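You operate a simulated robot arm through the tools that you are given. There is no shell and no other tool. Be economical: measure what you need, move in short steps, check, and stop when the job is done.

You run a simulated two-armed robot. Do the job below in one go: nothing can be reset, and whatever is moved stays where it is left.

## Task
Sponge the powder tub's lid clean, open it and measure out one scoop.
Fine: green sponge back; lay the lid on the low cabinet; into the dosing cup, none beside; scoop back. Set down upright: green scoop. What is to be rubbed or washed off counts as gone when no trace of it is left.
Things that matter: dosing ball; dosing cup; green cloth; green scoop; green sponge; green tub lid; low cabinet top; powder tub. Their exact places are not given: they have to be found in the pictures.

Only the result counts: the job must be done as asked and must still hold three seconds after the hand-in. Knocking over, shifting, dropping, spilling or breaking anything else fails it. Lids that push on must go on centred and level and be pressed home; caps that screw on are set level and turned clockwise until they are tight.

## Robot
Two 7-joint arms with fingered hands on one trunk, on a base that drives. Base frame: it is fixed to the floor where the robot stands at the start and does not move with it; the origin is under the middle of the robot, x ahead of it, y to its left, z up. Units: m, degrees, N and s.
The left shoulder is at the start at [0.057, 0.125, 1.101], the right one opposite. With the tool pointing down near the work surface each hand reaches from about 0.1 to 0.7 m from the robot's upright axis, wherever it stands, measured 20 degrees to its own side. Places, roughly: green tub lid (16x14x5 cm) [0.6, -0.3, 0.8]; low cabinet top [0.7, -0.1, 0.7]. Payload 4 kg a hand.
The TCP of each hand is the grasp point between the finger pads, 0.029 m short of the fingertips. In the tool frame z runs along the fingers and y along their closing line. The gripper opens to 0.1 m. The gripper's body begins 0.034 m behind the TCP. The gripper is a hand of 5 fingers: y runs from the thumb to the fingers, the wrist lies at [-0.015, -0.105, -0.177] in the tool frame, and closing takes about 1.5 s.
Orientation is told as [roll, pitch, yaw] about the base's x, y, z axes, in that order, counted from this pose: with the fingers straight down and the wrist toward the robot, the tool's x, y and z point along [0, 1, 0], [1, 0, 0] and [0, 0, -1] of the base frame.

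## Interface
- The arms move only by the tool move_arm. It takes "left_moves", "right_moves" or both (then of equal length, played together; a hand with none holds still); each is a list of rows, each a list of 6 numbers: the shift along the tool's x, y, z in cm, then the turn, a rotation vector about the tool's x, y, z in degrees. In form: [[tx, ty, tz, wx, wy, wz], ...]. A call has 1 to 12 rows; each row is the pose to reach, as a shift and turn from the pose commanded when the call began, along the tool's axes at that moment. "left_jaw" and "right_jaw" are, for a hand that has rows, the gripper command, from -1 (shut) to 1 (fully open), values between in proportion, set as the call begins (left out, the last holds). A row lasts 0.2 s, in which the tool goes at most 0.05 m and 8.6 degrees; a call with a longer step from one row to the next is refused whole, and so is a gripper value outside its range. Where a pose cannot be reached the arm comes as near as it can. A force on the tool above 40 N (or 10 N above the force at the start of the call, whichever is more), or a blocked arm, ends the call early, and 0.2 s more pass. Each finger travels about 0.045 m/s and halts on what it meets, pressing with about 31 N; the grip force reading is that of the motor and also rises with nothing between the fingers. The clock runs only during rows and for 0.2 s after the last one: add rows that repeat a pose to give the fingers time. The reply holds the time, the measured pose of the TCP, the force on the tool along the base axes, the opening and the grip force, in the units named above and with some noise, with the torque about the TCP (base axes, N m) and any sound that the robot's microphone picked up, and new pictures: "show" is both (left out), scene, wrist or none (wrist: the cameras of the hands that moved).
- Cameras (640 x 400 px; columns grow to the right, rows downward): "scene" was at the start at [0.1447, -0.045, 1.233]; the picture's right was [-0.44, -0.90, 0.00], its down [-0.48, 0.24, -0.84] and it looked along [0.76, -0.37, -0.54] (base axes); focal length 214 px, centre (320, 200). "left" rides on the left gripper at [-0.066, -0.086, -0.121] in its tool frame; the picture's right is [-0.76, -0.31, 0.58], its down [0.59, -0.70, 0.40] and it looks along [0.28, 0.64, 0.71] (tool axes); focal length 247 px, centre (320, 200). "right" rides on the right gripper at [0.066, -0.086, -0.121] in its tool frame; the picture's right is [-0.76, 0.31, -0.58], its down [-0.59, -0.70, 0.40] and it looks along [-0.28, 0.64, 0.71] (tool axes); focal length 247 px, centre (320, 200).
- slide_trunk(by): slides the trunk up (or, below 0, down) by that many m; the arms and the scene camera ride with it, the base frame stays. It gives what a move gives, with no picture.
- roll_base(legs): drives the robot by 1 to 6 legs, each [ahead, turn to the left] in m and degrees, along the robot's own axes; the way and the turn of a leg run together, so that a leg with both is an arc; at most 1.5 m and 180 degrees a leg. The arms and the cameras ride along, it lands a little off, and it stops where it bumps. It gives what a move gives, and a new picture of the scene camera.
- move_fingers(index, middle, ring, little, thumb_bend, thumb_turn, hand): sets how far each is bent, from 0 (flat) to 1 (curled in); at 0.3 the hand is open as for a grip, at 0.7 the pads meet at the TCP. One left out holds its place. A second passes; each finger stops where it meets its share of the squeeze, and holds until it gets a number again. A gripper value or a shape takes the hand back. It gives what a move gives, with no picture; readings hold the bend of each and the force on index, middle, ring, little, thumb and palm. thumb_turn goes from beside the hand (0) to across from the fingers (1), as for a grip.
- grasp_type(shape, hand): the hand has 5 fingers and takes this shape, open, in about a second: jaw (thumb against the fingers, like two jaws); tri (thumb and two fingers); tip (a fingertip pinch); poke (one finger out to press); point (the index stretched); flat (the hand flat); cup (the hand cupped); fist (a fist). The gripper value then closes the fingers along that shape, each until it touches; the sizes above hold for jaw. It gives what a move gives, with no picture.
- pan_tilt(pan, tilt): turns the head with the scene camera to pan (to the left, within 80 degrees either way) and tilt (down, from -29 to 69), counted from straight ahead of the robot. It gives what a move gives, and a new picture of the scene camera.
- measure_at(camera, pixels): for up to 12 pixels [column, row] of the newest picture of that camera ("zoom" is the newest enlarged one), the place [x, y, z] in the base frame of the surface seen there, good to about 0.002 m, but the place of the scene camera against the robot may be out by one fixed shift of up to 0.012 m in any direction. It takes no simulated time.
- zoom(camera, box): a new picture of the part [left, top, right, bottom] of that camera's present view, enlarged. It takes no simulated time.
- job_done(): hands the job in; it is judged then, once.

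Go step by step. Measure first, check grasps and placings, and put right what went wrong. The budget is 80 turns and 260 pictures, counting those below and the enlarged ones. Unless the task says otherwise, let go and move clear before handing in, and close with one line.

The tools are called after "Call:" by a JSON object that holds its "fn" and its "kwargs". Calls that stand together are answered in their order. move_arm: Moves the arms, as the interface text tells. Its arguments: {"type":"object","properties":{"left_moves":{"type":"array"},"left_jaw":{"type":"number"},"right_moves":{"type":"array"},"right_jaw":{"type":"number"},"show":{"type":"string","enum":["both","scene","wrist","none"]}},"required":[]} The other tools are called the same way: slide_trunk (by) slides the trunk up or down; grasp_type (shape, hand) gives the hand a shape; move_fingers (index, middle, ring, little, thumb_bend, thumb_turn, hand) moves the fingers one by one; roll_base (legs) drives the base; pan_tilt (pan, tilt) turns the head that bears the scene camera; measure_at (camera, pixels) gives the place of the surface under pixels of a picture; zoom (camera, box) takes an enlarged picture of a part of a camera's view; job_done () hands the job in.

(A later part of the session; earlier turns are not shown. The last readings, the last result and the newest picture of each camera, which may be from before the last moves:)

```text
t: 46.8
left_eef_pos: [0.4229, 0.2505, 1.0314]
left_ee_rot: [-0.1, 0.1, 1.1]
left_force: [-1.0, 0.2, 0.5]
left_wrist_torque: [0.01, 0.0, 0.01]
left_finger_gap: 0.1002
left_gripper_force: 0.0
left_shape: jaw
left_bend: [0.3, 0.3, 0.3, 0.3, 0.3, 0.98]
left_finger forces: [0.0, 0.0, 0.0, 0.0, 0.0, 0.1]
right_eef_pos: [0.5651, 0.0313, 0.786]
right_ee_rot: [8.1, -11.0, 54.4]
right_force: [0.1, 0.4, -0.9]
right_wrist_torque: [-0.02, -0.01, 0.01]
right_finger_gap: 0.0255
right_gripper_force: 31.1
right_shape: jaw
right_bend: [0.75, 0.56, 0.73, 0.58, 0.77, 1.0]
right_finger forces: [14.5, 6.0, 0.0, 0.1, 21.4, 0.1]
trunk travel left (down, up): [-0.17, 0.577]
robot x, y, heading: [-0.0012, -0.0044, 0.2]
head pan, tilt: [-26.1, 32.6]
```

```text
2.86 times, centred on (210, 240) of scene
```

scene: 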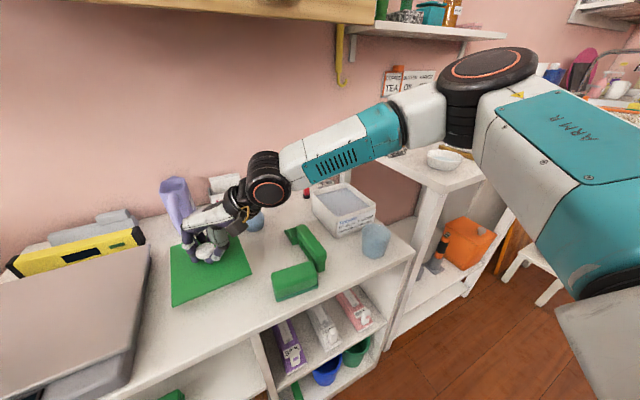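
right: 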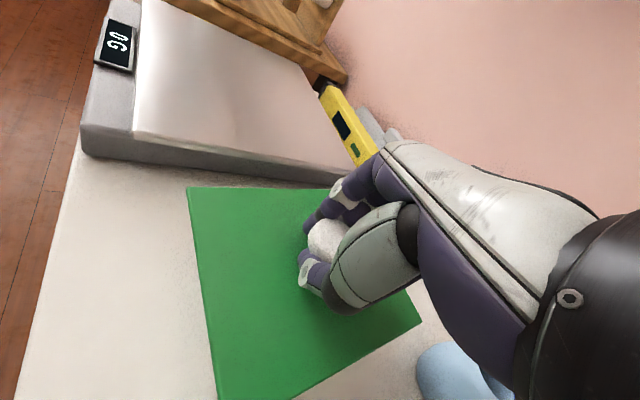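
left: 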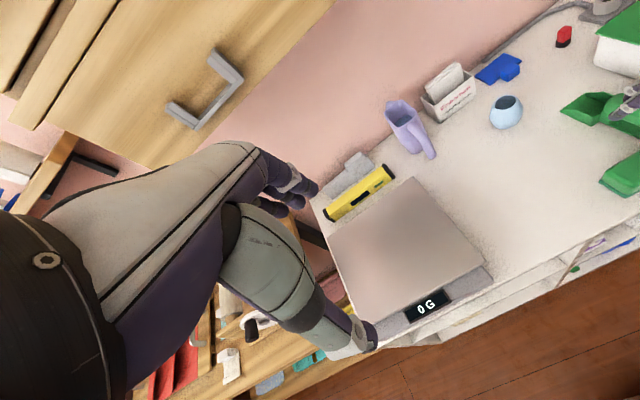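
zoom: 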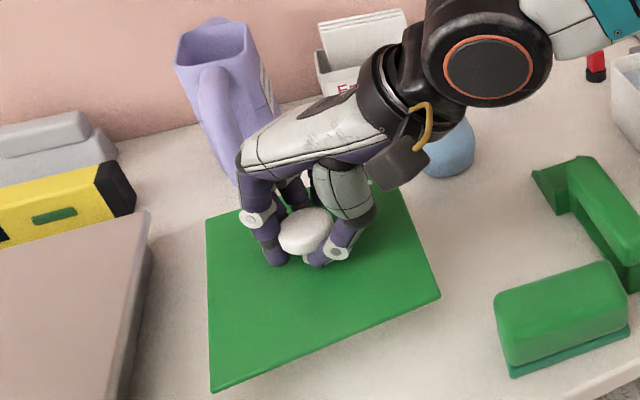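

The lid is level within ~1.5°, about 4 cm above its seat. I'll lower it vertically in small steps.

Call:
{"fn": "move_arm", "kwargs": {"right_moves": [[-0.2, -0.29, 1.46, 0, 0, 0], [-0.37, -0.53, 2.7, 0, 0, 0], [-0.44, -0.63, 3.2, 0, 0, 0], [-0.48, -0.69, 3.5, 0, 0, 0], [-0.5, -0.72, 3.7, 0, 0, 0], [-0.52, -0.75, 3.85, 0, 0, 0], [-0.52, -0.75, 3.85, 0, 0, 0]]}}

Call:
{"fn": "measure_at", "kwargs": {"camera": "right", "pixels": [[195, 195], [225, 385], [405, 318], [300, 200], [250, 300]]}}

Call:
{"fn": "zoom", "kwargs": {"camera": "scene", "box": [130, 170, 290, 310]}}

```text
t: 48.4
left_eef_pos: [0.4235, 0.2508, 1.0318]
left_ee_rot: [0.0, 0.2, 1.1]
left_force: [-0.7, -0.2, -0.2]
left_wrist_torque: [0.02, 0.02, 0.03]
left_finger_gap: 0.1
left_gripper_force: 0.0
left_shape: jaw
left_bend: [0.3, 0.3, 0.3, 0.3, 0.3, 0.98]
left_finger forces: [0.0, 0.0, 0.0, 0.0, 0.1, 0.0]
right_eef_pos: [0.5643, 0.0316, 0.747]
right_ee_rot: [8.0, -11.0, 54.3]
right_force: [0.0, -0.4, -1.0]
right_wrist_torque: [0.03, 0.03, -0.02]
right_finger_gap: 0.0259
right_gripper_force: 31.0
right_shape: jaw
right_bend: [0.75, 0.56, 0.73, 0.58, 0.77, 1.0]
right_finger forces: [14.4, 6.0, 0.0, 0.1, 21.5, 0.0]
trunk travel left (down, up): [-0.17, 0.577]
robot x, y, heading: [0.0014, 0.0003, 0.0]
head pan, tilt: [-26.1, 32.6]
```

scene: 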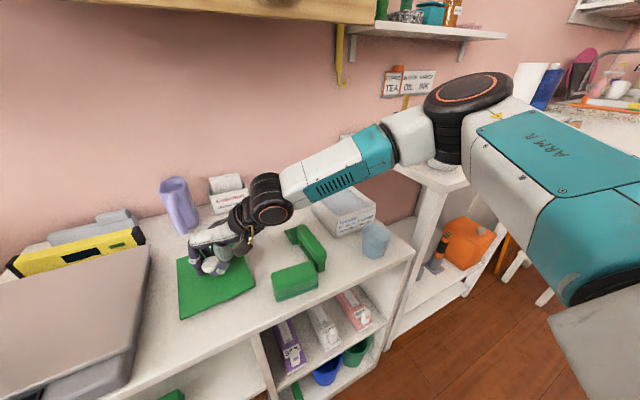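
right: 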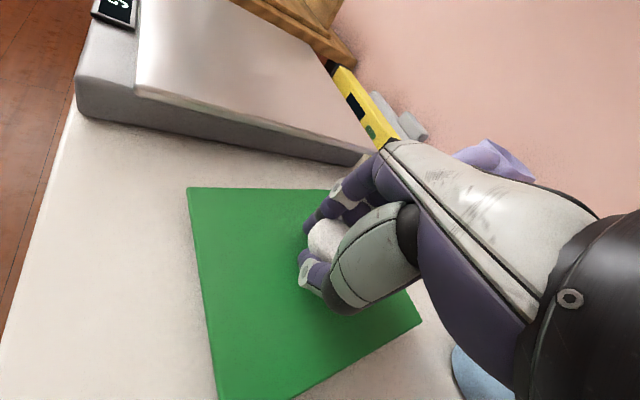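

```text
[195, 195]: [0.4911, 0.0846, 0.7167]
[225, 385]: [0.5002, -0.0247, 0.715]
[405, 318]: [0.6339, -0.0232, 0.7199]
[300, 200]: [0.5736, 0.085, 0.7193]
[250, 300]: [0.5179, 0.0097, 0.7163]
```

```text
2.86 times, centred on (210, 240) of scene
```

zoom: 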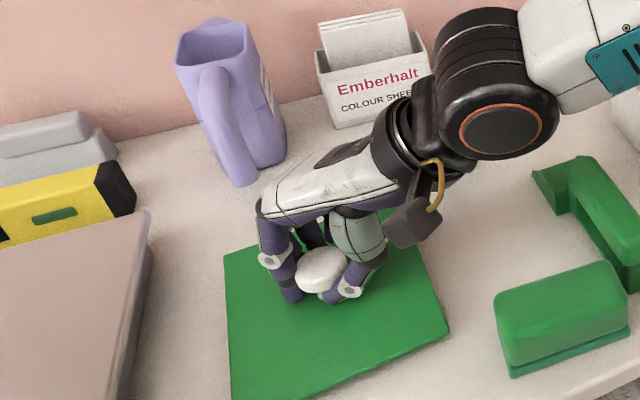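

Plate top at about 0.717 and still no contact. I'll continue down in fine steps.

Call:
{"fn": "move_arm", "kwargs": {"right_moves": [[-0.03, -0.04, 0.2, 0, 0, 0], [-0.05, -0.08, 0.4, 0, 0, 0], [-0.08, -0.11, 0.6, 0, 0, 0], [-0.1, -0.14, 0.75, 0, 0, 0], [-0.1, -0.14, 0.75, 0, 0, 0]], "show": "wrist"}}

Call:
{"fn": "measure_at", "kwargs": {"camera": "right", "pixels": [[195, 195], [225, 385], [405, 318], [300, 200], [250, 300]]}}

```text
t: 49.6
left_eef_pos: [0.4228, 0.2499, 1.0309]
left_ee_rot: [0.0, 0.1, 1.0]
left_force: [0.0, 0.8, -0.3]
left_wrist_torque: [-0.01, 0.02, -0.01]
left_finger_gap: 0.0997
left_gripper_force: 0.1
left_shape: jaw
left_bend: [0.3, 0.3, 0.3, 0.3, 0.3, 0.98]
left_finger forces: [0.0, 0.0, 0.0, 0.0, 0.0, 0.0]
right_eef_pos: [0.5638, 0.031, 0.7401]
right_ee_rot: [8.0, -11.0, 54.3]
right_force: [0.5, 0.2, 6.1]
right_wrist_torque: [-0.25, 0.17, 0.0]
right_finger_gap: 0.0253
right_gripper_force: 31.4
right_shape: jaw
right_bend: [0.75, 0.56, 0.73, 0.58, 0.78, 1.0]
right_finger forces: [16.0, 8.5, 0.0, 0.0, 23.4, 0.0]
trunk travel left (down, up): [-0.17, 0.577]
robot x, y, heading: [-0.0008, -0.002, 0.0]
head pan, tilt: [-26.1, 32.6]
```

right: 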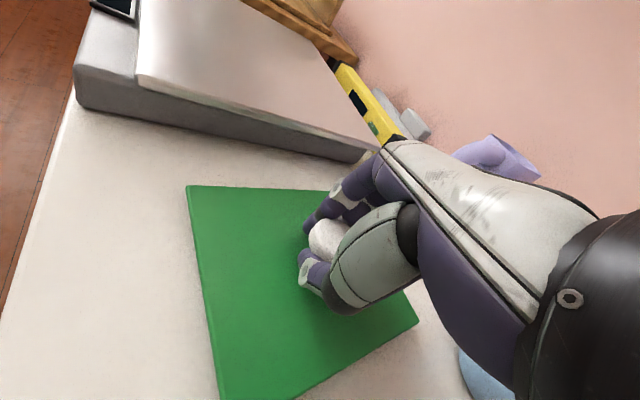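

```text
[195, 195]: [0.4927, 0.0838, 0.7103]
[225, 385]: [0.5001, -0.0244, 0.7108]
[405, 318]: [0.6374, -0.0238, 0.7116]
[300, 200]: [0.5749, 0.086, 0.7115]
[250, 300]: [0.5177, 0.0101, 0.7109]
```

The lid is flat on the table (all corners at 0.711). I'll open and rise vertically.

Call:
{"fn": "move_arm", "kwargs": {"right_moves": [[0, 0, -0.1, 0, 0, 0], [0, 0, -0.1, 0, 0, 0], [0.01, 0.02, -0.1, 0, 0, 0], [0.03, 0.04, -0.2, 0, 0, 0], [0.03, 0.04, -0.2, 0, 0, 0], [0.03, 0.04, -0.2, 0, 0, 0], [0.03, 0.04, -0.2, 0, 0, 0], [0.27, 0.38, -2, 0, 0, 0], [0.8, 1.15, -5.8, 0, 0, 0], [1.34, 1.9, -9.7, 0, 0, 0], [1.34, 1.9, -9.7, 5.5, -3.9, 0], [1.34, 1.9, -9.7, 11, -7.75, 0]], "right_jaw": 1}}

Call:
{"fn": "zoom", "kwargs": {"camera": "scene", "box": [130, 170, 290, 310]}}

```text
t: 52.2
left_eef_pos: [0.4238, 0.2498, 1.03]
left_ee_rot: [-0.1, 0.1, 1.2]
left_force: [0.1, -0.9, -0.4]
left_wrist_torque: [-0.02, 0.0, 0.02]
left_finger_gap: 0.0997
left_gripper_force: 0.0
left_shape: jaw
left_bend: [0.3, 0.3, 0.3, 0.3, 0.3, 0.98]
left_finger forces: [0.0, 0.0, 0.0, 0.0, 0.0, 0.1]
right_eef_pos: [0.5647, 0.0291, 0.8392]
right_ee_rot: [0.2, -0.1, 55.0]
right_force: [0.0, -0.3, -0.4]
right_wrist_torque: [0.01, 0.01, 0.02]
right_finger_gap: 0.1
right_gripper_force: 0.1
right_shape: jaw
right_bend: [0.3, 0.3, 0.3, 0.3, 0.3, 0.98]
right_finger forces: [0.1, 0.1, 0.0, 0.0, 0.0, 0.0]
trunk travel left (down, up): [-0.17, 0.577]
robot x, y, heading: [0.001, 0.0001, -0.0]
head pan, tilt: [-26.1, 32.6]
```

scene: 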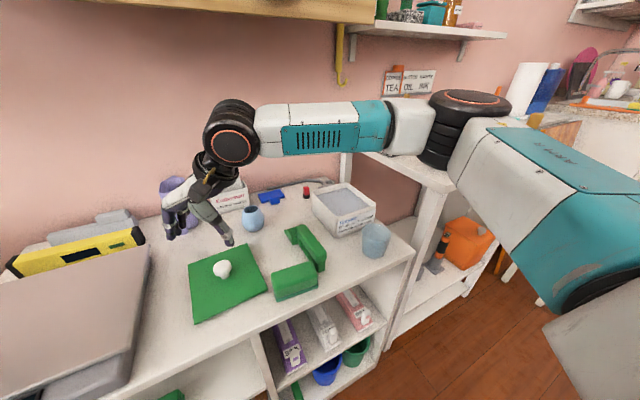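
right: 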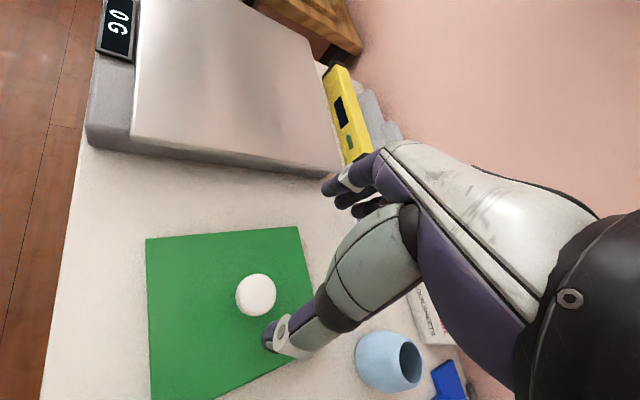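

```text
2.86 times, centred on (210, 240) of scene
```

zoom: 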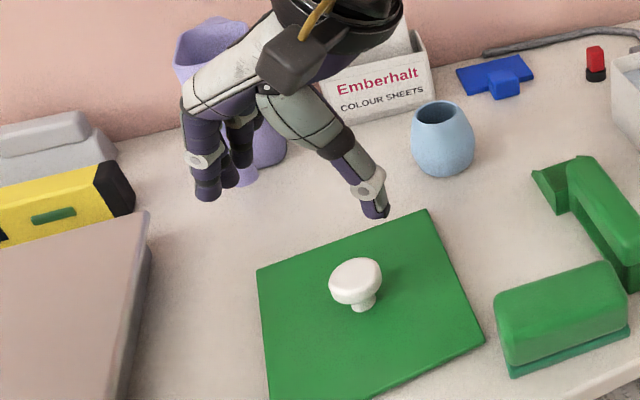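

The lid is flat, but it slid a little as the fingers opened. I'll check its clearance from the sponge and the front edge.

Call:
{"fn": "measure_at", "kwargs": {"camera": "zoom", "pixels": [[355, 280], [262, 272], [272, 392], [425, 215], [478, 338], [500, 300], [515, 372], [492, 345], [365, 390]]}}

Call:
{"fn": "measure_at", "kwargs": {"camera": "right", "pixels": [[150, 242], [295, 230], [255, 295], [310, 330], [200, 390], [158, 390], [100, 260], [120, 330]]}}

```text
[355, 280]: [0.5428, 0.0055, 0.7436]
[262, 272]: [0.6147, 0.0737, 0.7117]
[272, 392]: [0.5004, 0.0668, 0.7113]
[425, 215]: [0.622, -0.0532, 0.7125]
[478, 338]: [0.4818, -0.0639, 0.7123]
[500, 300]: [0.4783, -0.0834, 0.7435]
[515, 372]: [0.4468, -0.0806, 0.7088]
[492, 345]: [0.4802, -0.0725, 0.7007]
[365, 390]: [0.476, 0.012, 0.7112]
```

```text
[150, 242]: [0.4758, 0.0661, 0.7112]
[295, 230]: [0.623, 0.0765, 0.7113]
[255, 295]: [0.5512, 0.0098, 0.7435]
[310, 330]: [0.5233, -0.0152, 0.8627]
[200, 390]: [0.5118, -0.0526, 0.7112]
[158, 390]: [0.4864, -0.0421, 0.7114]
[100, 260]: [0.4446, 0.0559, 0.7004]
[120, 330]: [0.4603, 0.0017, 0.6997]
```

The lid rests flat at z 0.711, clear of the sponge by more than 1 cm. Next is the scoop: moving above its handle bar at about (0.518,-0.180), yaw 90, with a partly opened hand.

Call:
{"fn": "move_arm", "kwargs": {"right_moves": [[0, 0, -2, 0, 0, 0], [-1.6, -4, -2, 0, 0, -7], [-3.2, -8, -2, 0, 0, -14], [-4.9, -12, -2, 0, 0, -21], [-6.5, -16, -2, 0, 0, -28], [-8.15, -19.8, -2, 0, 0, -35], [-8.15, -19.8, -2, 0, 0, -35]], "right_jaw": 0.3}}

Call:
{"fn": "zoom", "kwargs": {"camera": "right", "box": [180, 130, 460, 370]}}

Call:
{"fn": "zoom", "kwargs": {"camera": "scene", "box": [240, 180, 400, 310]}}

```text
t: 53.8
left_eef_pos: [0.424, 0.2508, 1.0312]
left_ee_rot: [0.0, 0.1, 1.2]
left_force: [-0.9, -0.4, -0.5]
left_wrist_torque: [0.02, 0.01, -0.01]
left_finger_gap: 0.0998
left_gripper_force: 0.0
left_shape: jaw
left_bend: [0.3, 0.3, 0.3, 0.3, 0.3, 0.98]
left_finger forces: [0.0, 0.0, 0.0, 0.0, 0.1, 0.1]
right_eef_pos: [0.5164, -0.1775, 0.8592]
right_ee_rot: [0.2, -0.1, 90.1]
right_force: [0.2, -0.3, 0.0]
right_wrist_torque: [-0.01, -0.01, 0.0]
right_finger_gap: 0.0653
right_gripper_force: 0.0
right_shape: jaw
right_bend: [0.41, 0.37, 0.27, 0.42, 0.3, 0.99]
right_finger forces: [0.0, 0.0, 0.1, 0.0, 0.0, 0.0]
right hand out of reach, approached as far as the arm can: row 1
trunk travel left (down, up): [-0.17, 0.577]
robot x, y, heading: [0.0001, -0.0015, 0.2]
head pan, tilt: [-26.1, 32.6]
```

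scene: 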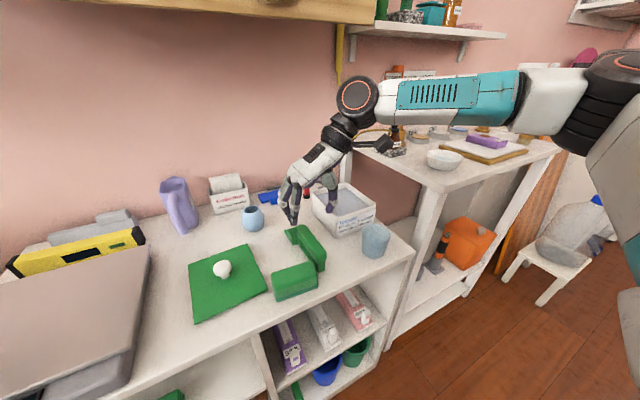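
right: 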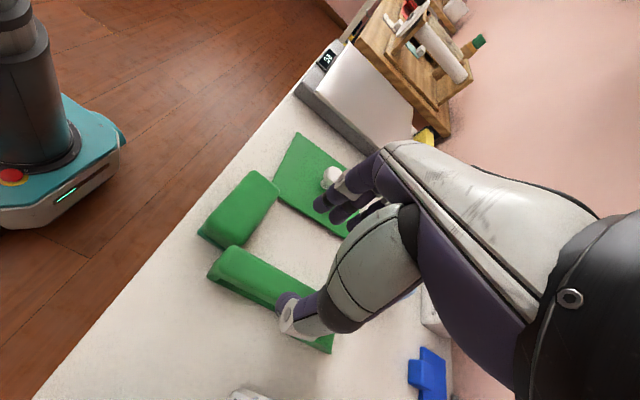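

```text
1.67 times, centred on (320, 250) of right
```

zoom: 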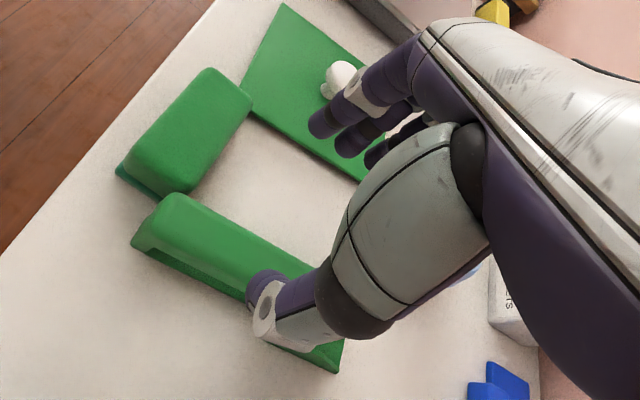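

```text
3.08 times, centred on (320, 245) of scene
```

zoom: 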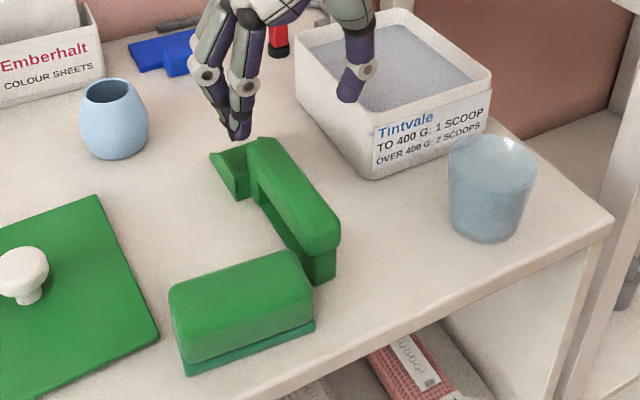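

Call:
{"fn": "measure_at", "kwargs": {"camera": "right", "pixels": [[225, 255], [240, 265], [265, 278], [250, 262], [245, 285], [215, 262], [330, 345], [318, 200], [350, 222], [290, 310], [235, 245], [255, 190]]}}

Call:
{"fn": "measure_at", "kwargs": {"camera": "zoom", "pixels": [[285, 165], [258, 150], [325, 238], [300, 195], [333, 270], [280, 225], [240, 170], [215, 165], [305, 250], [313, 300]]}}

```text
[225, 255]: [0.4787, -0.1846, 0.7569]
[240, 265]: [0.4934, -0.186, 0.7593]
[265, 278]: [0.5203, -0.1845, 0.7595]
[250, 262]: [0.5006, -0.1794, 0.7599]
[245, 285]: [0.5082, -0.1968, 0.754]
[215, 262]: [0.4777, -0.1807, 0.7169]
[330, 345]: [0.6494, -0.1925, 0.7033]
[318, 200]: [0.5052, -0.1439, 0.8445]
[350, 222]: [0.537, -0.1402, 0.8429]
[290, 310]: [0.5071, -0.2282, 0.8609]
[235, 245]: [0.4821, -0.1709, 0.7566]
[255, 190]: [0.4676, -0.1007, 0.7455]
```

```text
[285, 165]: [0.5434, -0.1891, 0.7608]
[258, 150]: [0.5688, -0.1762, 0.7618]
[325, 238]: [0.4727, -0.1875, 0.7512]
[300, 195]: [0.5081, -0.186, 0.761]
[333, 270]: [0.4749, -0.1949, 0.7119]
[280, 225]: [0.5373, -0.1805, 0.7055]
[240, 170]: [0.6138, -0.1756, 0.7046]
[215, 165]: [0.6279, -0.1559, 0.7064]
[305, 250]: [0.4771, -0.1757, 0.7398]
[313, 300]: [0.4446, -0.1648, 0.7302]
```

The handle centre is at y≈-0.183. I'll align and descend to TCP z 0.748, then close.

Call:
{"fn": "move_arm", "kwargs": {"right_moves": [[-0.16, -0.55, 2.5, 0, 0, 0], [-0.16, -0.55, 5, 0, 0, 0], [-0.16, -0.55, 7.5, 0, 0, 0], [-0.16, -0.55, 9.5, 0, 0, 0], [-0.16, -0.55, 11.1, 0, 0, 0], [-0.16, -0.55, 11.1, 0, 0, 0]]}}

Call:
{"fn": "zoom", "kwargs": {"camera": "right", "box": [180, 130, 460, 370]}}

Call:
{"fn": "zoom", "kwargs": {"camera": "scene", "box": [240, 180, 400, 310]}}

```text
t: 55.2
left_eef_pos: [0.422, 0.2513, 1.0325]
left_ee_rot: [0.0, 0.1, 1.1]
left_force: [0.3, 1.2, -0.3]
left_wrist_torque: [0.0, -0.01, 0.01]
left_finger_gap: 0.0995
left_gripper_force: 0.1
left_shape: jaw
left_bend: [0.3, 0.3, 0.3, 0.3, 0.3, 0.98]
left_finger forces: [0.1, 0.0, 0.1, 0.1, 0.0, 0.0]
right_eef_pos: [0.5192, -0.1832, 0.7471]
right_ee_rot: [0.1, 0.0, 90.1]
right_force: [0.3, 0.0, -0.2]
right_wrist_torque: [-0.01, -0.01, 0.01]
right_finger_gap: 0.0653
right_gripper_force: 0.0
right_shape: jaw
right_bend: [0.41, 0.37, 0.27, 0.42, 0.3, 0.99]
right_finger forces: [0.1, 0.1, 0.0, 0.0, 0.0, 0.1]
trunk travel left (down, up): [-0.17, 0.577]
robot x, y, heading: [-0.0036, -0.0005, -0.1]
head pan, tilt: [-26.1, 32.6]
```

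scene: 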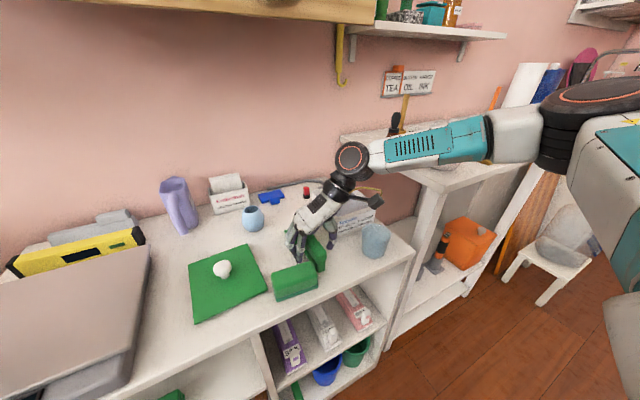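
right: 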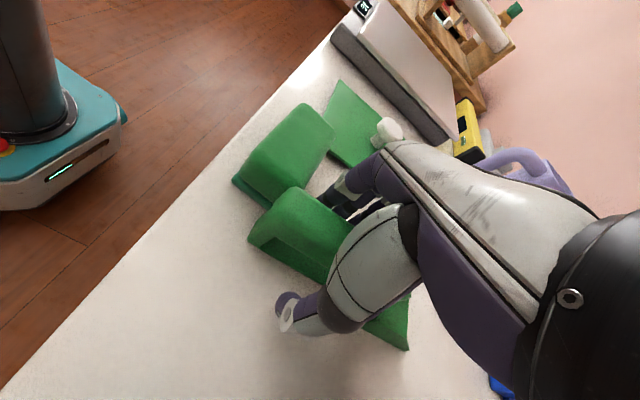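

```text
1.67 times, centred on (320, 250) of right
```

zoom: 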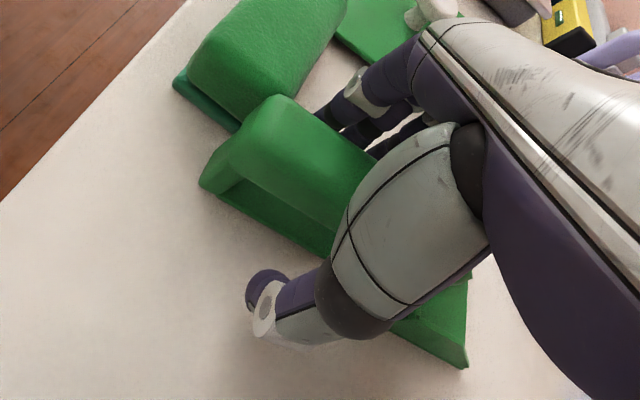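

```text
3.08 times, centred on (320, 245) of scene
```

zoom: 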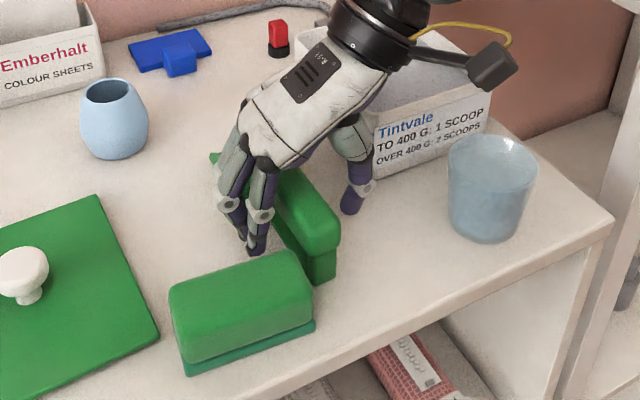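

The fingers straddle the bar, clear of the sponge. Closing.

Call:
{"fn": "move_arm", "kwargs": {"right_moves": [[0, 0, 0, 0, 0, 0], [0, 0, 0, 0, 0, 0], [0, 0, 0, 0, 0, 0], [0, 0, 0, 0, 0, 0], [0, 0, 0, 0, 0, 0], [0, 0, 0, 0, 0, 0], [0, 0, 0, 0, 0, 0], [0, 0, 0, 0, 0, 0]], "right_jaw": -1, "show": "wrist"}}

Call:
{"fn": "zoom", "kwargs": {"camera": "scene", "box": [260, 190, 360, 290]}}

```text
t: 57.0
left_eef_pos: [0.4227, 0.2512, 1.032]
left_ee_rot: [-0.1, 0.1, 1.1]
left_force: [-0.3, 0.2, -0.7]
left_wrist_torque: [-0.01, -0.05, 0.01]
left_finger_gap: 0.0996
left_gripper_force: 0.1
left_shape: jaw
left_bend: [0.3, 0.3, 0.3, 0.3, 0.3, 0.98]
left_finger forces: [0.0, 0.0, 0.0, 0.0, 0.1, 0.0]
right_eef_pos: [0.5192, -0.1833, 0.7472]
right_ee_rot: [0.1, -0.1, 90.2]
right_force: [-0.1, 0.4, -0.1]
right_wrist_torque: [-0.04, 0.0, 0.03]
right_finger_gap: 0.0246
right_gripper_force: 31.3
right_shape: jaw
right_bend: [0.75, 0.75, 0.73, 0.6, 0.78, 1.0]
right_finger forces: [18.5, 2.4, 0.4, 2.6, 24.8, 0.0]
trunk travel left (down, up): [-0.17, 0.577]
robot x, y, heading: [0.0008, -0.0001, -0.1]
head pan, tilt: [-26.1, 32.6]
```

right: 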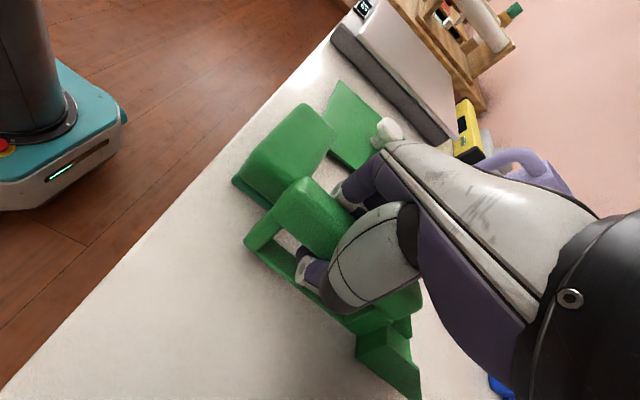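

```text
4.00 times, centred on (310, 240) of scene
```

zoom: 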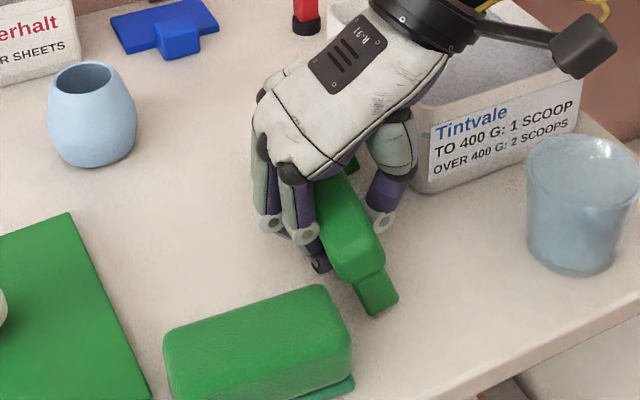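

The scoop rolled a bit in the grip, with the leg swung toward the thumb side. I'll lift it clear and see how it sits.

Call:
{"fn": "move_arm", "kwargs": {"right_moves": [[0, 0, -1.5, 0, 0, 0], [0, 0, -4, 0, 0, 0], [0, 0, -7, 0, 0, 0], [0, 0, -10, 0, 0, 0], [0, 0, -12, 0, 0, 0], [0, 0, -12, 0, 0, 0]]}}

Call:
{"fn": "zoom", "kwargs": {"camera": "scene", "box": [250, 170, 370, 270]}}

Call:
{"fn": "zoom", "kwargs": {"camera": "right", "box": [220, 150, 460, 400]}}

```text
t: 58.4
left_eef_pos: [0.4232, 0.2506, 1.0311]
left_ee_rot: [-0.1, 0.0, 1.1]
left_force: [0.9, 0.0, -0.3]
left_wrist_torque: [0.01, -0.01, 0.01]
left_finger_gap: 0.0994
left_gripper_force: 0.1
left_shape: jaw
left_bend: [0.3, 0.3, 0.3, 0.3, 0.3, 0.98]
left_finger forces: [0.0, 0.0, 0.1, 0.0, 0.0, 0.0]
right_eef_pos: [0.5185, -0.1832, 0.8682]
right_ee_rot: [0.2, -0.1, 90.1]
right_force: [0.3, -0.4, 0.3]
right_wrist_torque: [0.01, 0.0, -0.01]
right_finger_gap: 0.0244
right_gripper_force: 30.9
right_shape: jaw
right_bend: [0.75, 0.75, 0.73, 0.6, 0.78, 1.0]
right_finger forces: [18.6, 2.4, 0.4, 2.4, 24.6, 0.1]
trunk travel left (down, up): [-0.17, 0.577]
robot x, y, heading: [-0.0002, 0.0, -0.1]
head pan, tilt: [-26.1, 32.6]
```

scene: 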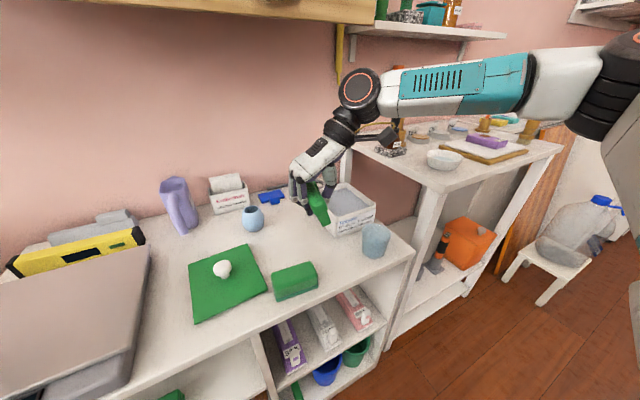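
right: 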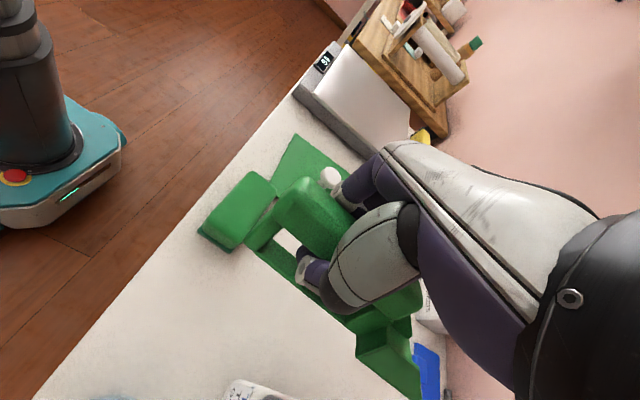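

```text
4.00 times, centred on (310, 220) of scene
```

zoom: 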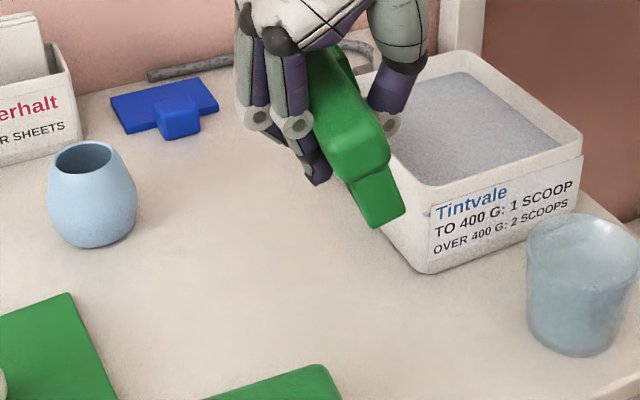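

```text
1.60 times, centred on (340, 275) of right
```

zoom: 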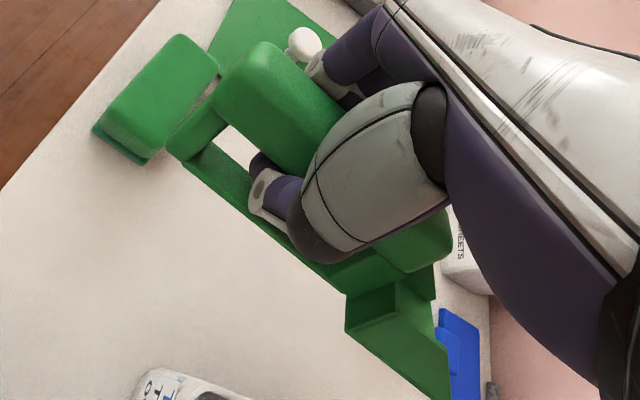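

I'll measure the scoop's attitude from points on the bar's top face, leg and head.

Call:
{"fn": "measure_at", "kwargs": {"camera": "zoom", "pixels": [[255, 60], [230, 90], [270, 110], [310, 100], [250, 130], [180, 150], [195, 130], [240, 200], [195, 160], [375, 310], [390, 350], [410, 360]]}}

Call:
{"fn": "measure_at", "kwargs": {"camera": "zoom", "pixels": [[420, 320], [440, 385], [355, 330], [350, 300], [430, 300], [360, 280], [425, 240], [380, 340], [405, 300], [445, 360], [430, 255]]}}

```text
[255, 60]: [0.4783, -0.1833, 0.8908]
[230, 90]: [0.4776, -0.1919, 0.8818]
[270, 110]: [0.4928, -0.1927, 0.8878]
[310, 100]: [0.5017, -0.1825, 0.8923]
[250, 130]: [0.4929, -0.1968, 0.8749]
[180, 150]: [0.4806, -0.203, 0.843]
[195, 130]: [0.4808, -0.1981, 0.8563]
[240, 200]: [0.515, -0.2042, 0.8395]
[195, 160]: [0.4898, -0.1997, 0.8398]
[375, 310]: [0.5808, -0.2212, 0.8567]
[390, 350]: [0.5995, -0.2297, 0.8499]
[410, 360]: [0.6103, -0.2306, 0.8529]
```

```text
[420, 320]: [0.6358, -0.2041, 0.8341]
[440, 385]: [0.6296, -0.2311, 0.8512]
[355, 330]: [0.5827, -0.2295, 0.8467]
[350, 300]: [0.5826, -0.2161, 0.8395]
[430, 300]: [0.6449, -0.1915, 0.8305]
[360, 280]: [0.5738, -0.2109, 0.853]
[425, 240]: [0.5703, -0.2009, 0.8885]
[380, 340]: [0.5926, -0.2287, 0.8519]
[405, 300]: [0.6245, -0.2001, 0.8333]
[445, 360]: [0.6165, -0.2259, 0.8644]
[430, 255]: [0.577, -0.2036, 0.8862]
```

The scoop is rolled about 17° about its long axis (head floor slopes, -y side up) with about -3° of yaw, and the grip is firm. I'll compensate by rolling the hand +17°, then recheck.

Call:
{"fn": "move_arm", "kwargs": {"right_moves": [[0, 0, -1, -6, 0, 0], [0, 0, -2, -12, 0, 0], [0, 0, -3, -17, 0, 0], [0, 0, -3, -17, 0, 0]]}}

Call:
{"fn": "zoom", "kwargs": {"camera": "right", "box": [220, 150, 460, 400]}}

Call:
{"fn": "measure_at", "kwargs": {"camera": "zoom", "pixels": [[420, 320], [430, 300], [405, 300], [390, 300], [415, 340], [255, 60], [230, 90], [270, 110], [195, 160], [240, 200], [350, 300], [440, 385]]}}

```text
t: 59.4
left_eef_pos: [0.4229, 0.2499, 1.0311]
left_ee_rot: [0.1, 0.2, 1.1]
left_force: [0.8, -0.7, 0.0]
left_wrist_torque: [-0.03, 0.02, 0.01]
left_finger_gap: 0.0999
left_gripper_force: 0.1
left_shape: jaw
left_bend: [0.3, 0.3, 0.3, 0.3, 0.3, 0.98]
left_finger forces: [0.0, 0.0, 0.0, 0.0, 0.1, 0.1]
right_eef_pos: [0.5189, -0.1835, 0.8976]
right_ee_rot: [0.1, -17.1, 89.9]
right_force: [-0.6, -0.1, -0.2]
right_wrist_torque: [0.01, -0.04, -0.01]
right_finger_gap: 0.0241
right_gripper_force: 30.8
right_shape: jaw
right_bend: [0.75, 0.75, 0.73, 0.6, 0.79, 1.0]
right_finger forces: [18.4, 2.3, 0.4, 2.5, 24.9, 0.1]
trunk travel left (down, up): [-0.17, 0.577]
robot x, y, heading: [-0.001, -0.0012, 0.0]
head pan, tilt: [-26.1, 32.6]
```

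scene: 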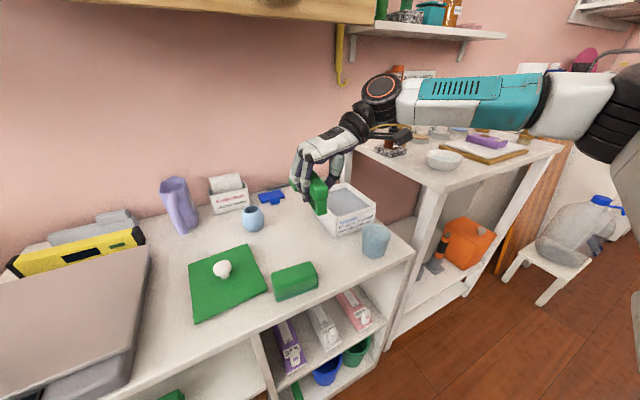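
right: 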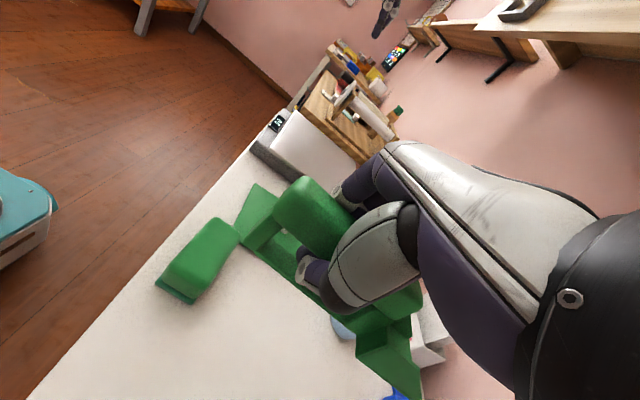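

```text
1.60 times, centred on (340, 275) of right
```

zoom: 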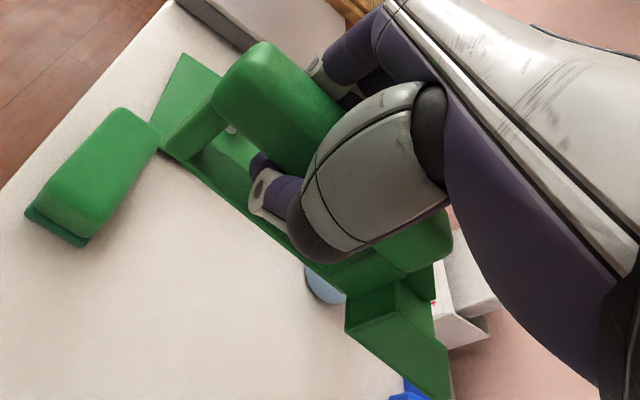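

```text
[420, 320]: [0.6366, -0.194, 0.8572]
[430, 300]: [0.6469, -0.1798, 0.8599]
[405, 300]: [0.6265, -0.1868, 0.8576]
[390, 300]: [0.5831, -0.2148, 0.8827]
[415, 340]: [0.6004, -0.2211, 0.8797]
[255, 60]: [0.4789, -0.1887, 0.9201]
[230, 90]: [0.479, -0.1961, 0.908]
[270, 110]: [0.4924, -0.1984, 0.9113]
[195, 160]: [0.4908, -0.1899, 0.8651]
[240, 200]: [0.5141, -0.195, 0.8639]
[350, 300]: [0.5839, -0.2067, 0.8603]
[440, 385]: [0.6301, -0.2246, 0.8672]
```

The scoop is level now, with tip ≈ (0.647,-0.203,0.857), i.e. 0.13 m from the TCP at -8.7° yaw. Because the cup blocks the near side, I'll turn the scoop to point -y and enter the tub from its left wall.

Call:
{"fn": "move_arm", "kwargs": {"right_moves": [[-1, 0, -0.3, 0, -2.3, 7.6], [-2, 0, -0.3, 0, -4.6, 15.2], [-3, 0, -0.3, 0, -6.9, 22.8], [-4, 0, -0.3, 0, -9.3, 30.5], [-5, 0, -0.3, 0, -11.6, 38], [-6, 0, -0.3, 0, -14, 45.7], [-7.5, 0, -0.3, 0, -16.3, 53.4], [-8.5, 0, -0.3, 0, -18.7, 61], [-9.5, 0, -0.3, 0, -21.2, 69], [-10.6, 0, -0.3, 0, -23.7, 77.4], [-10.6, 0, -0.3, 0, -23.7, 77.4]]}}

Call:
{"fn": "zoom", "kwargs": {"camera": "right", "box": [220, 150, 460, 400]}}

Call:
{"fn": "zoom", "kwargs": {"camera": "scene", "box": [270, 150, 420, 270]}}

```text
refused: row 10 steps farther than a row can; nothing moved
```

```text
1.60 times, centred on (340, 275) of right
```

zoom: 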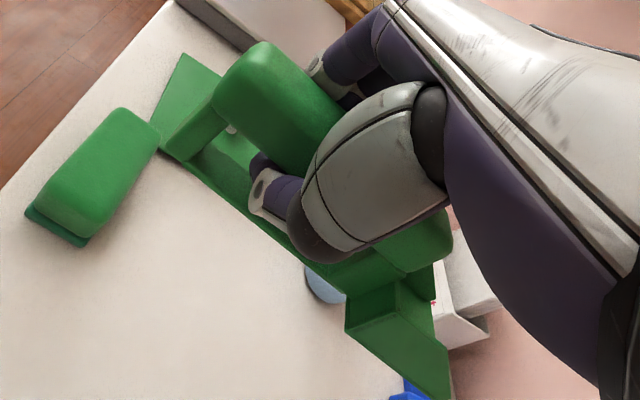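

```text
3.33 times, centred on (345, 210) of scene
```

zoom: 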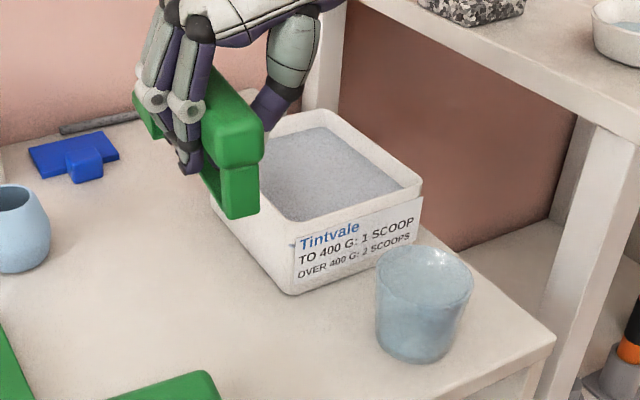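

The last row turned slightly too fast, so I'll spread the rotation evenly.

Call:
{"fn": "move_arm", "kwargs": {"right_moves": [[-1, 0, -0.3, 0, -2.15, 7.04], [-2, 0, -0.3, 0, -4.3, 14.07], [-3, 0, -0.3, 0, -6.46, 21.1], [-4, 0, -0.3, 0, -8.6, 28.15], [-5, 0, -0.3, 0, -10.77, 35.2], [-6, 0, -0.3, 0, -12.93, 42.2], [-7, 0, -0.3, 0, -15.1, 49.25], [-8, 0, -0.3, 0, -17.2, 56.3], [-9, 0, -0.3, 0, -19.4, 63.3], [-10, 0, -0.3, 0, -21.5, 70.4], [-10.6, 0, -0.3, 0, -23.7, 77.4], [-10.6, 0, -0.3, 0, -23.7, 77.4]]}}

Call:
{"fn": "zoom", "kwargs": {"camera": "right", "box": [220, 150, 460, 400]}}

Call:
{"fn": "zoom", "kwargs": {"camera": "scene", "box": [270, 150, 420, 270]}}

```text
t: 62.0
left_eef_pos: [0.4226, 0.2487, 1.0316]
left_ee_rot: [-0.1, 0.1, 1.1]
left_force: [0.5, -0.4, 0.4]
left_wrist_torque: [-0.02, -0.04, -0.04]
left_finger_gap: 0.1
left_gripper_force: 0.1
left_shape: jaw
left_bend: [0.3, 0.3, 0.3, 0.3, 0.3, 0.98]
left_finger forces: [0.0, 0.1, 0.1, 0.0, 0.0, 0.0]
right_eef_pos: [0.6195, -0.2743, 0.8776]
right_ee_rot: [2.2, -18.2, 11.0]
right_force: [-0.4, -0.5, -0.3]
right_wrist_torque: [0.02, -0.02, -0.02]
right_finger_gap: 0.0243
right_gripper_force: 31.1
right_shape: jaw
right_bend: [0.76, 0.76, 0.73, 0.6, 0.79, 1.0]
right_finger forces: [18.0, 2.2, 0.4, 2.5, 24.4, 0.0]
right hand out of reach, approached as far as the arm can: row 9, 10, 11, 12
trunk travel left (down, up): [-0.17, 0.577]
robot x, y, heading: [0.0026, -0.0022, -0.0]
head pan, tilt: [-26.1, 32.6]
```

scene: 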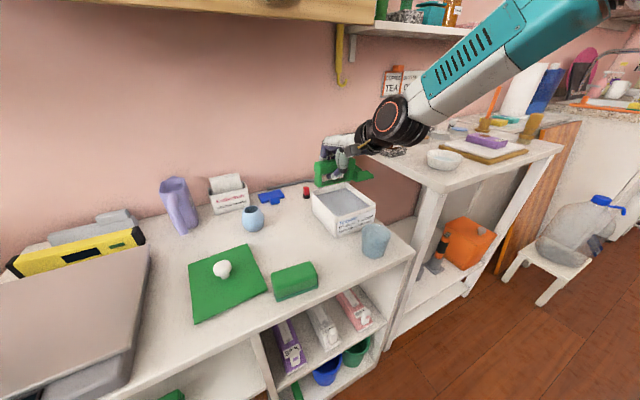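
right: 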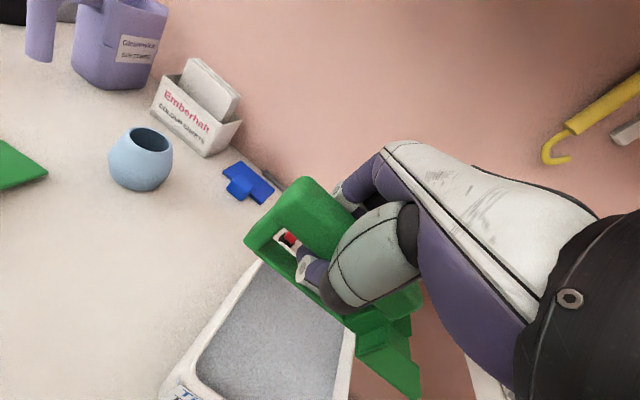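

```text
1.60 times, centred on (340, 275) of right
```

zoom: 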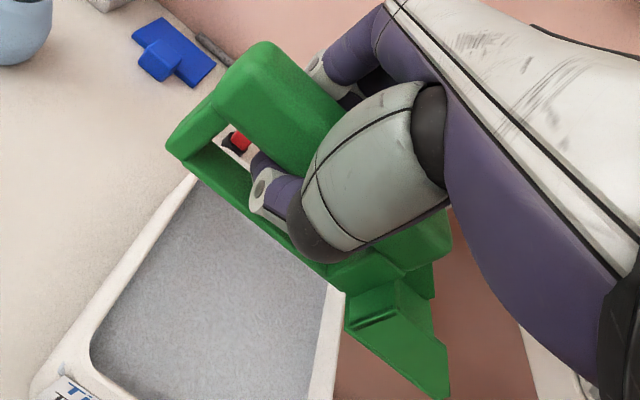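

```text
3.33 times, centred on (345, 210) of scene
```

zoom: 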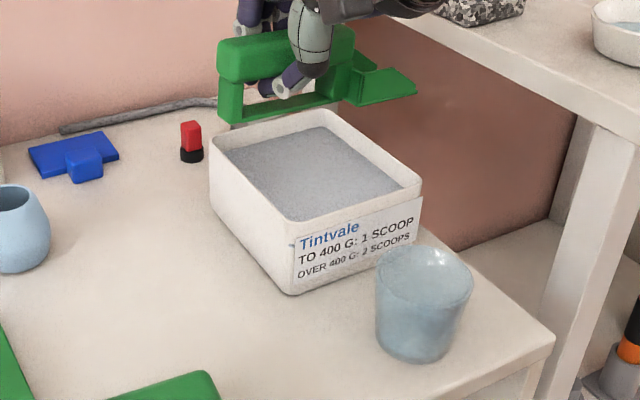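

The arm stopped short of the commanded pose, ending at (0.62,-0.274,0.878) with the scoop pointing -y. I'll try moving back toward +y from here.

Call:
{"fn": "move_arm", "kwargs": {"right_moves": [[2, 0.3, 0.4, 0, 0, 0], [4, 0.5, 0.8, 0, 0, 0], [6, 0.8, 1.2, 0, 0, 0], [8.3, 1.0, 1.6, 0, 0, 0], [8.3, 1.0, 1.6, 0, 0, 0]]}}

Call:
{"fn": "zoom", "kwargs": {"camera": "scene", "box": [270, 150, 420, 270]}}

```text
t: 63.2
left_eef_pos: [0.4229, 0.2502, 1.0315]
left_ee_rot: [0.0, 0.1, 1.1]
left_force: [-0.8, -0.3, 1.2]
left_wrist_torque: [-0.02, -0.02, -0.04]
left_finger_gap: 0.0997
left_gripper_force: 0.0
left_shape: jaw
left_bend: [0.3, 0.3, 0.3, 0.3, 0.3, 0.98]
left_finger forces: [0.0, 0.1, 0.1, 0.0, 0.0, 0.0]
right_eef_pos: [0.6101, -0.2473, 0.8519]
right_ee_rot: [3.4, -19.0, 12.0]
right_force: [0.4, -0.8, -0.7]
right_wrist_torque: [0.09, -0.01, 0.01]
right_finger_gap: 0.0243
right_gripper_force: 31.5
right_shape: jaw
right_bend: [0.76, 0.76, 0.73, 0.6, 0.79, 1.0]
right_finger forces: [18.0, 2.1, 0.4, 2.3, 24.5, 0.1]
right hand out of reach, approached as far as the arm can: row 1, 2, 3, 4, 5
trunk travel left (down, up): [-0.17, 0.577]
robot x, y, heading: [-0.0008, 0.0013, -0.2]
head pan, tilt: [-26.1, 32.6]
```

scene: 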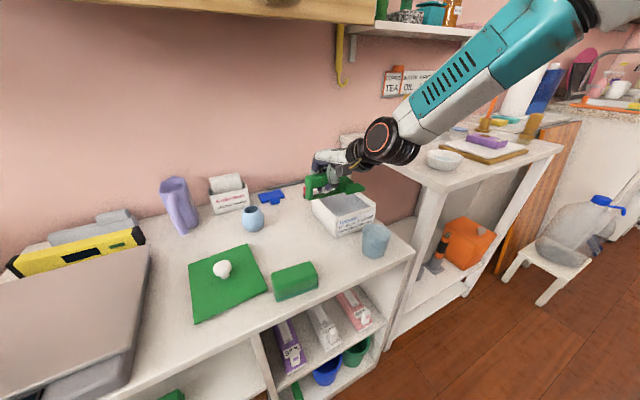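
right: 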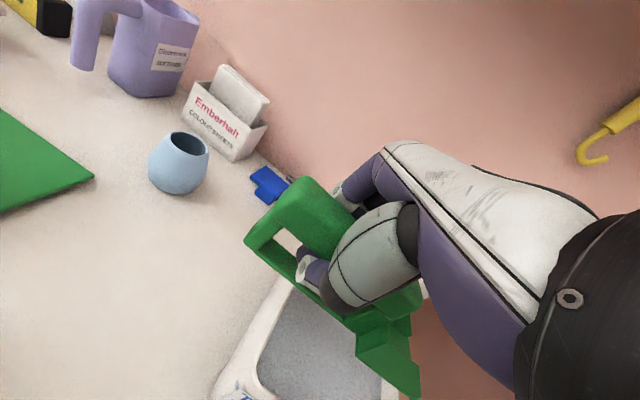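

```text
3.33 times, centred on (345, 210) of scene
```

zoom: 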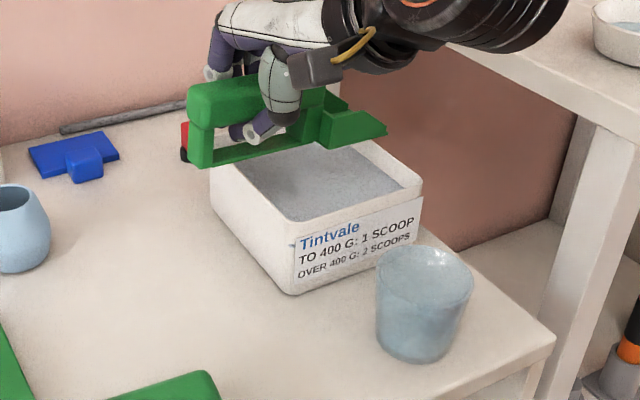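

That orientation is at the wrist's limit. A diagonal approach over the tub's near-left corner (tool yaw about 54°, scoop pointing at -45°) is reachable and clears the cup, so I'll rotate back to it.

Call:
{"fn": "move_arm", "kwargs": {"right_moves": [[0.2, -0.6, -1.5, 0.4, 2.3, -6.8], [0.6, -1.5, -3, 0.8, 4.7, -13.5], [1.0, -2.4, -4.7, 1.2, 7.0, -20.3], [1.4, -3.2, -4.7, 1.6, 9.3, -27], [1.7, -4.0, -4.7, 2.0, 11.7, -33.8], [2.0, -4.7, -4.7, 2.4, 14, -40.6], [2.0, -4.7, -4.7, 2.4, 14, -40.6]]}}

Call:
{"fn": "zoom", "kwargs": {"camera": "scene", "box": [270, 150, 420, 270]}}

Call:
{"fn": "zoom", "kwargs": {"camera": "right", "box": [220, 150, 460, 400]}}

```text
t: 64.8
left_eef_pos: [0.4234, 0.2498, 1.0309]
left_ee_rot: [0.0, 0.2, 1.2]
left_force: [0.2, 0.4, 0.0]
left_wrist_torque: [-0.01, 0.03, -0.05]
left_finger_gap: 0.1
left_gripper_force: 0.1
left_shape: jaw
left_bend: [0.3, 0.3, 0.3, 0.3, 0.3, 0.98]
left_finger forces: [0.1, 0.1, 0.1, 0.0, 0.0, 0.0]
right_eef_pos: [0.5476, -0.2404, 0.885]
right_ee_rot: [3.0, -17.6, 53.8]
right_force: [-0.2, -0.1, -0.6]
right_wrist_torque: [0.04, 0.04, 0.01]
right_finger_gap: 0.0241
right_gripper_force: 30.6
right_shape: jaw
right_bend: [0.76, 0.76, 0.73, 0.6, 0.79, 1.0]
right_finger forces: [17.9, 1.9, 0.3, 2.6, 24.4, 0.0]
trunk travel left (down, up): [-0.17, 0.577]
robot x, y, heading: [0.0012, -0.0006, -0.1]
head pan, tilt: [-26.1, 32.6]
```

scene: 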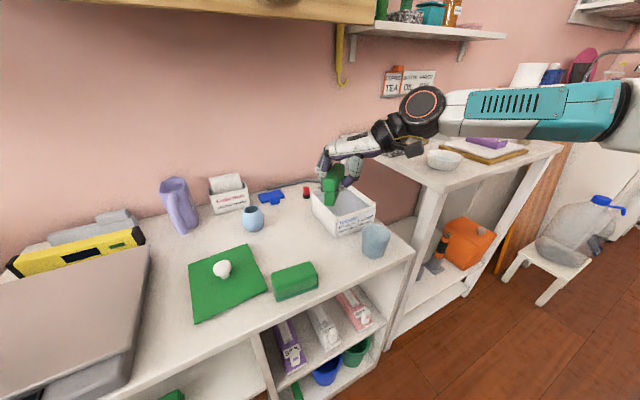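
right: 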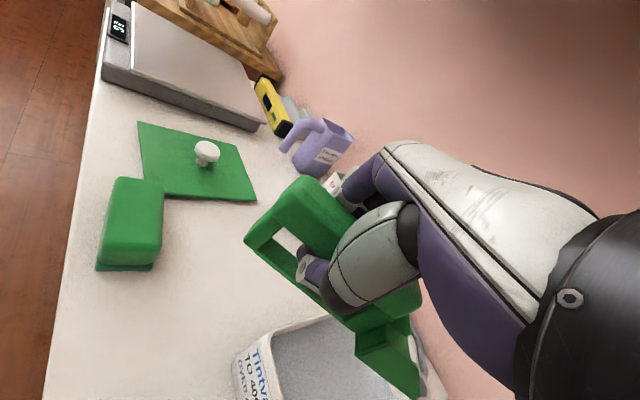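

```text
3.33 times, centred on (345, 210) of scene
```

zoom: 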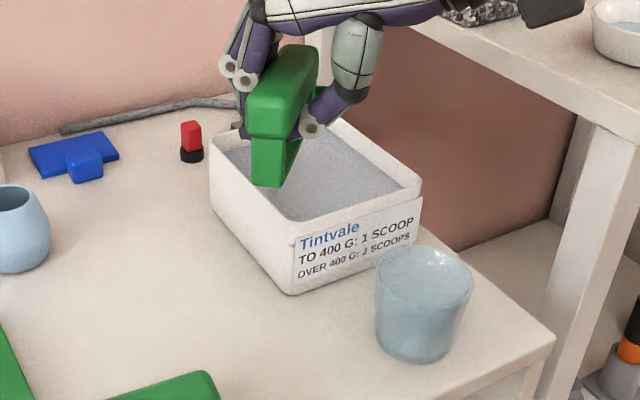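

```text
1.60 times, centred on (340, 275) of right
```

zoom: 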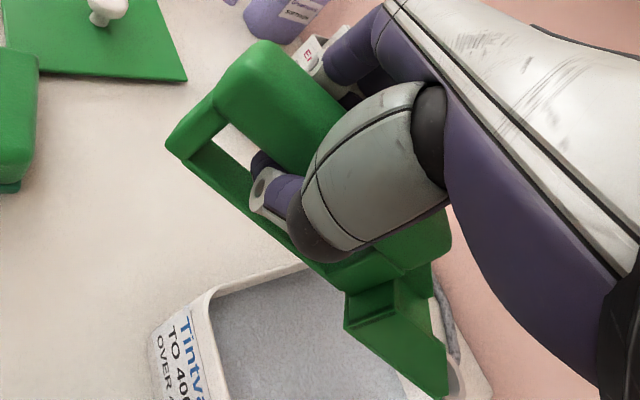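

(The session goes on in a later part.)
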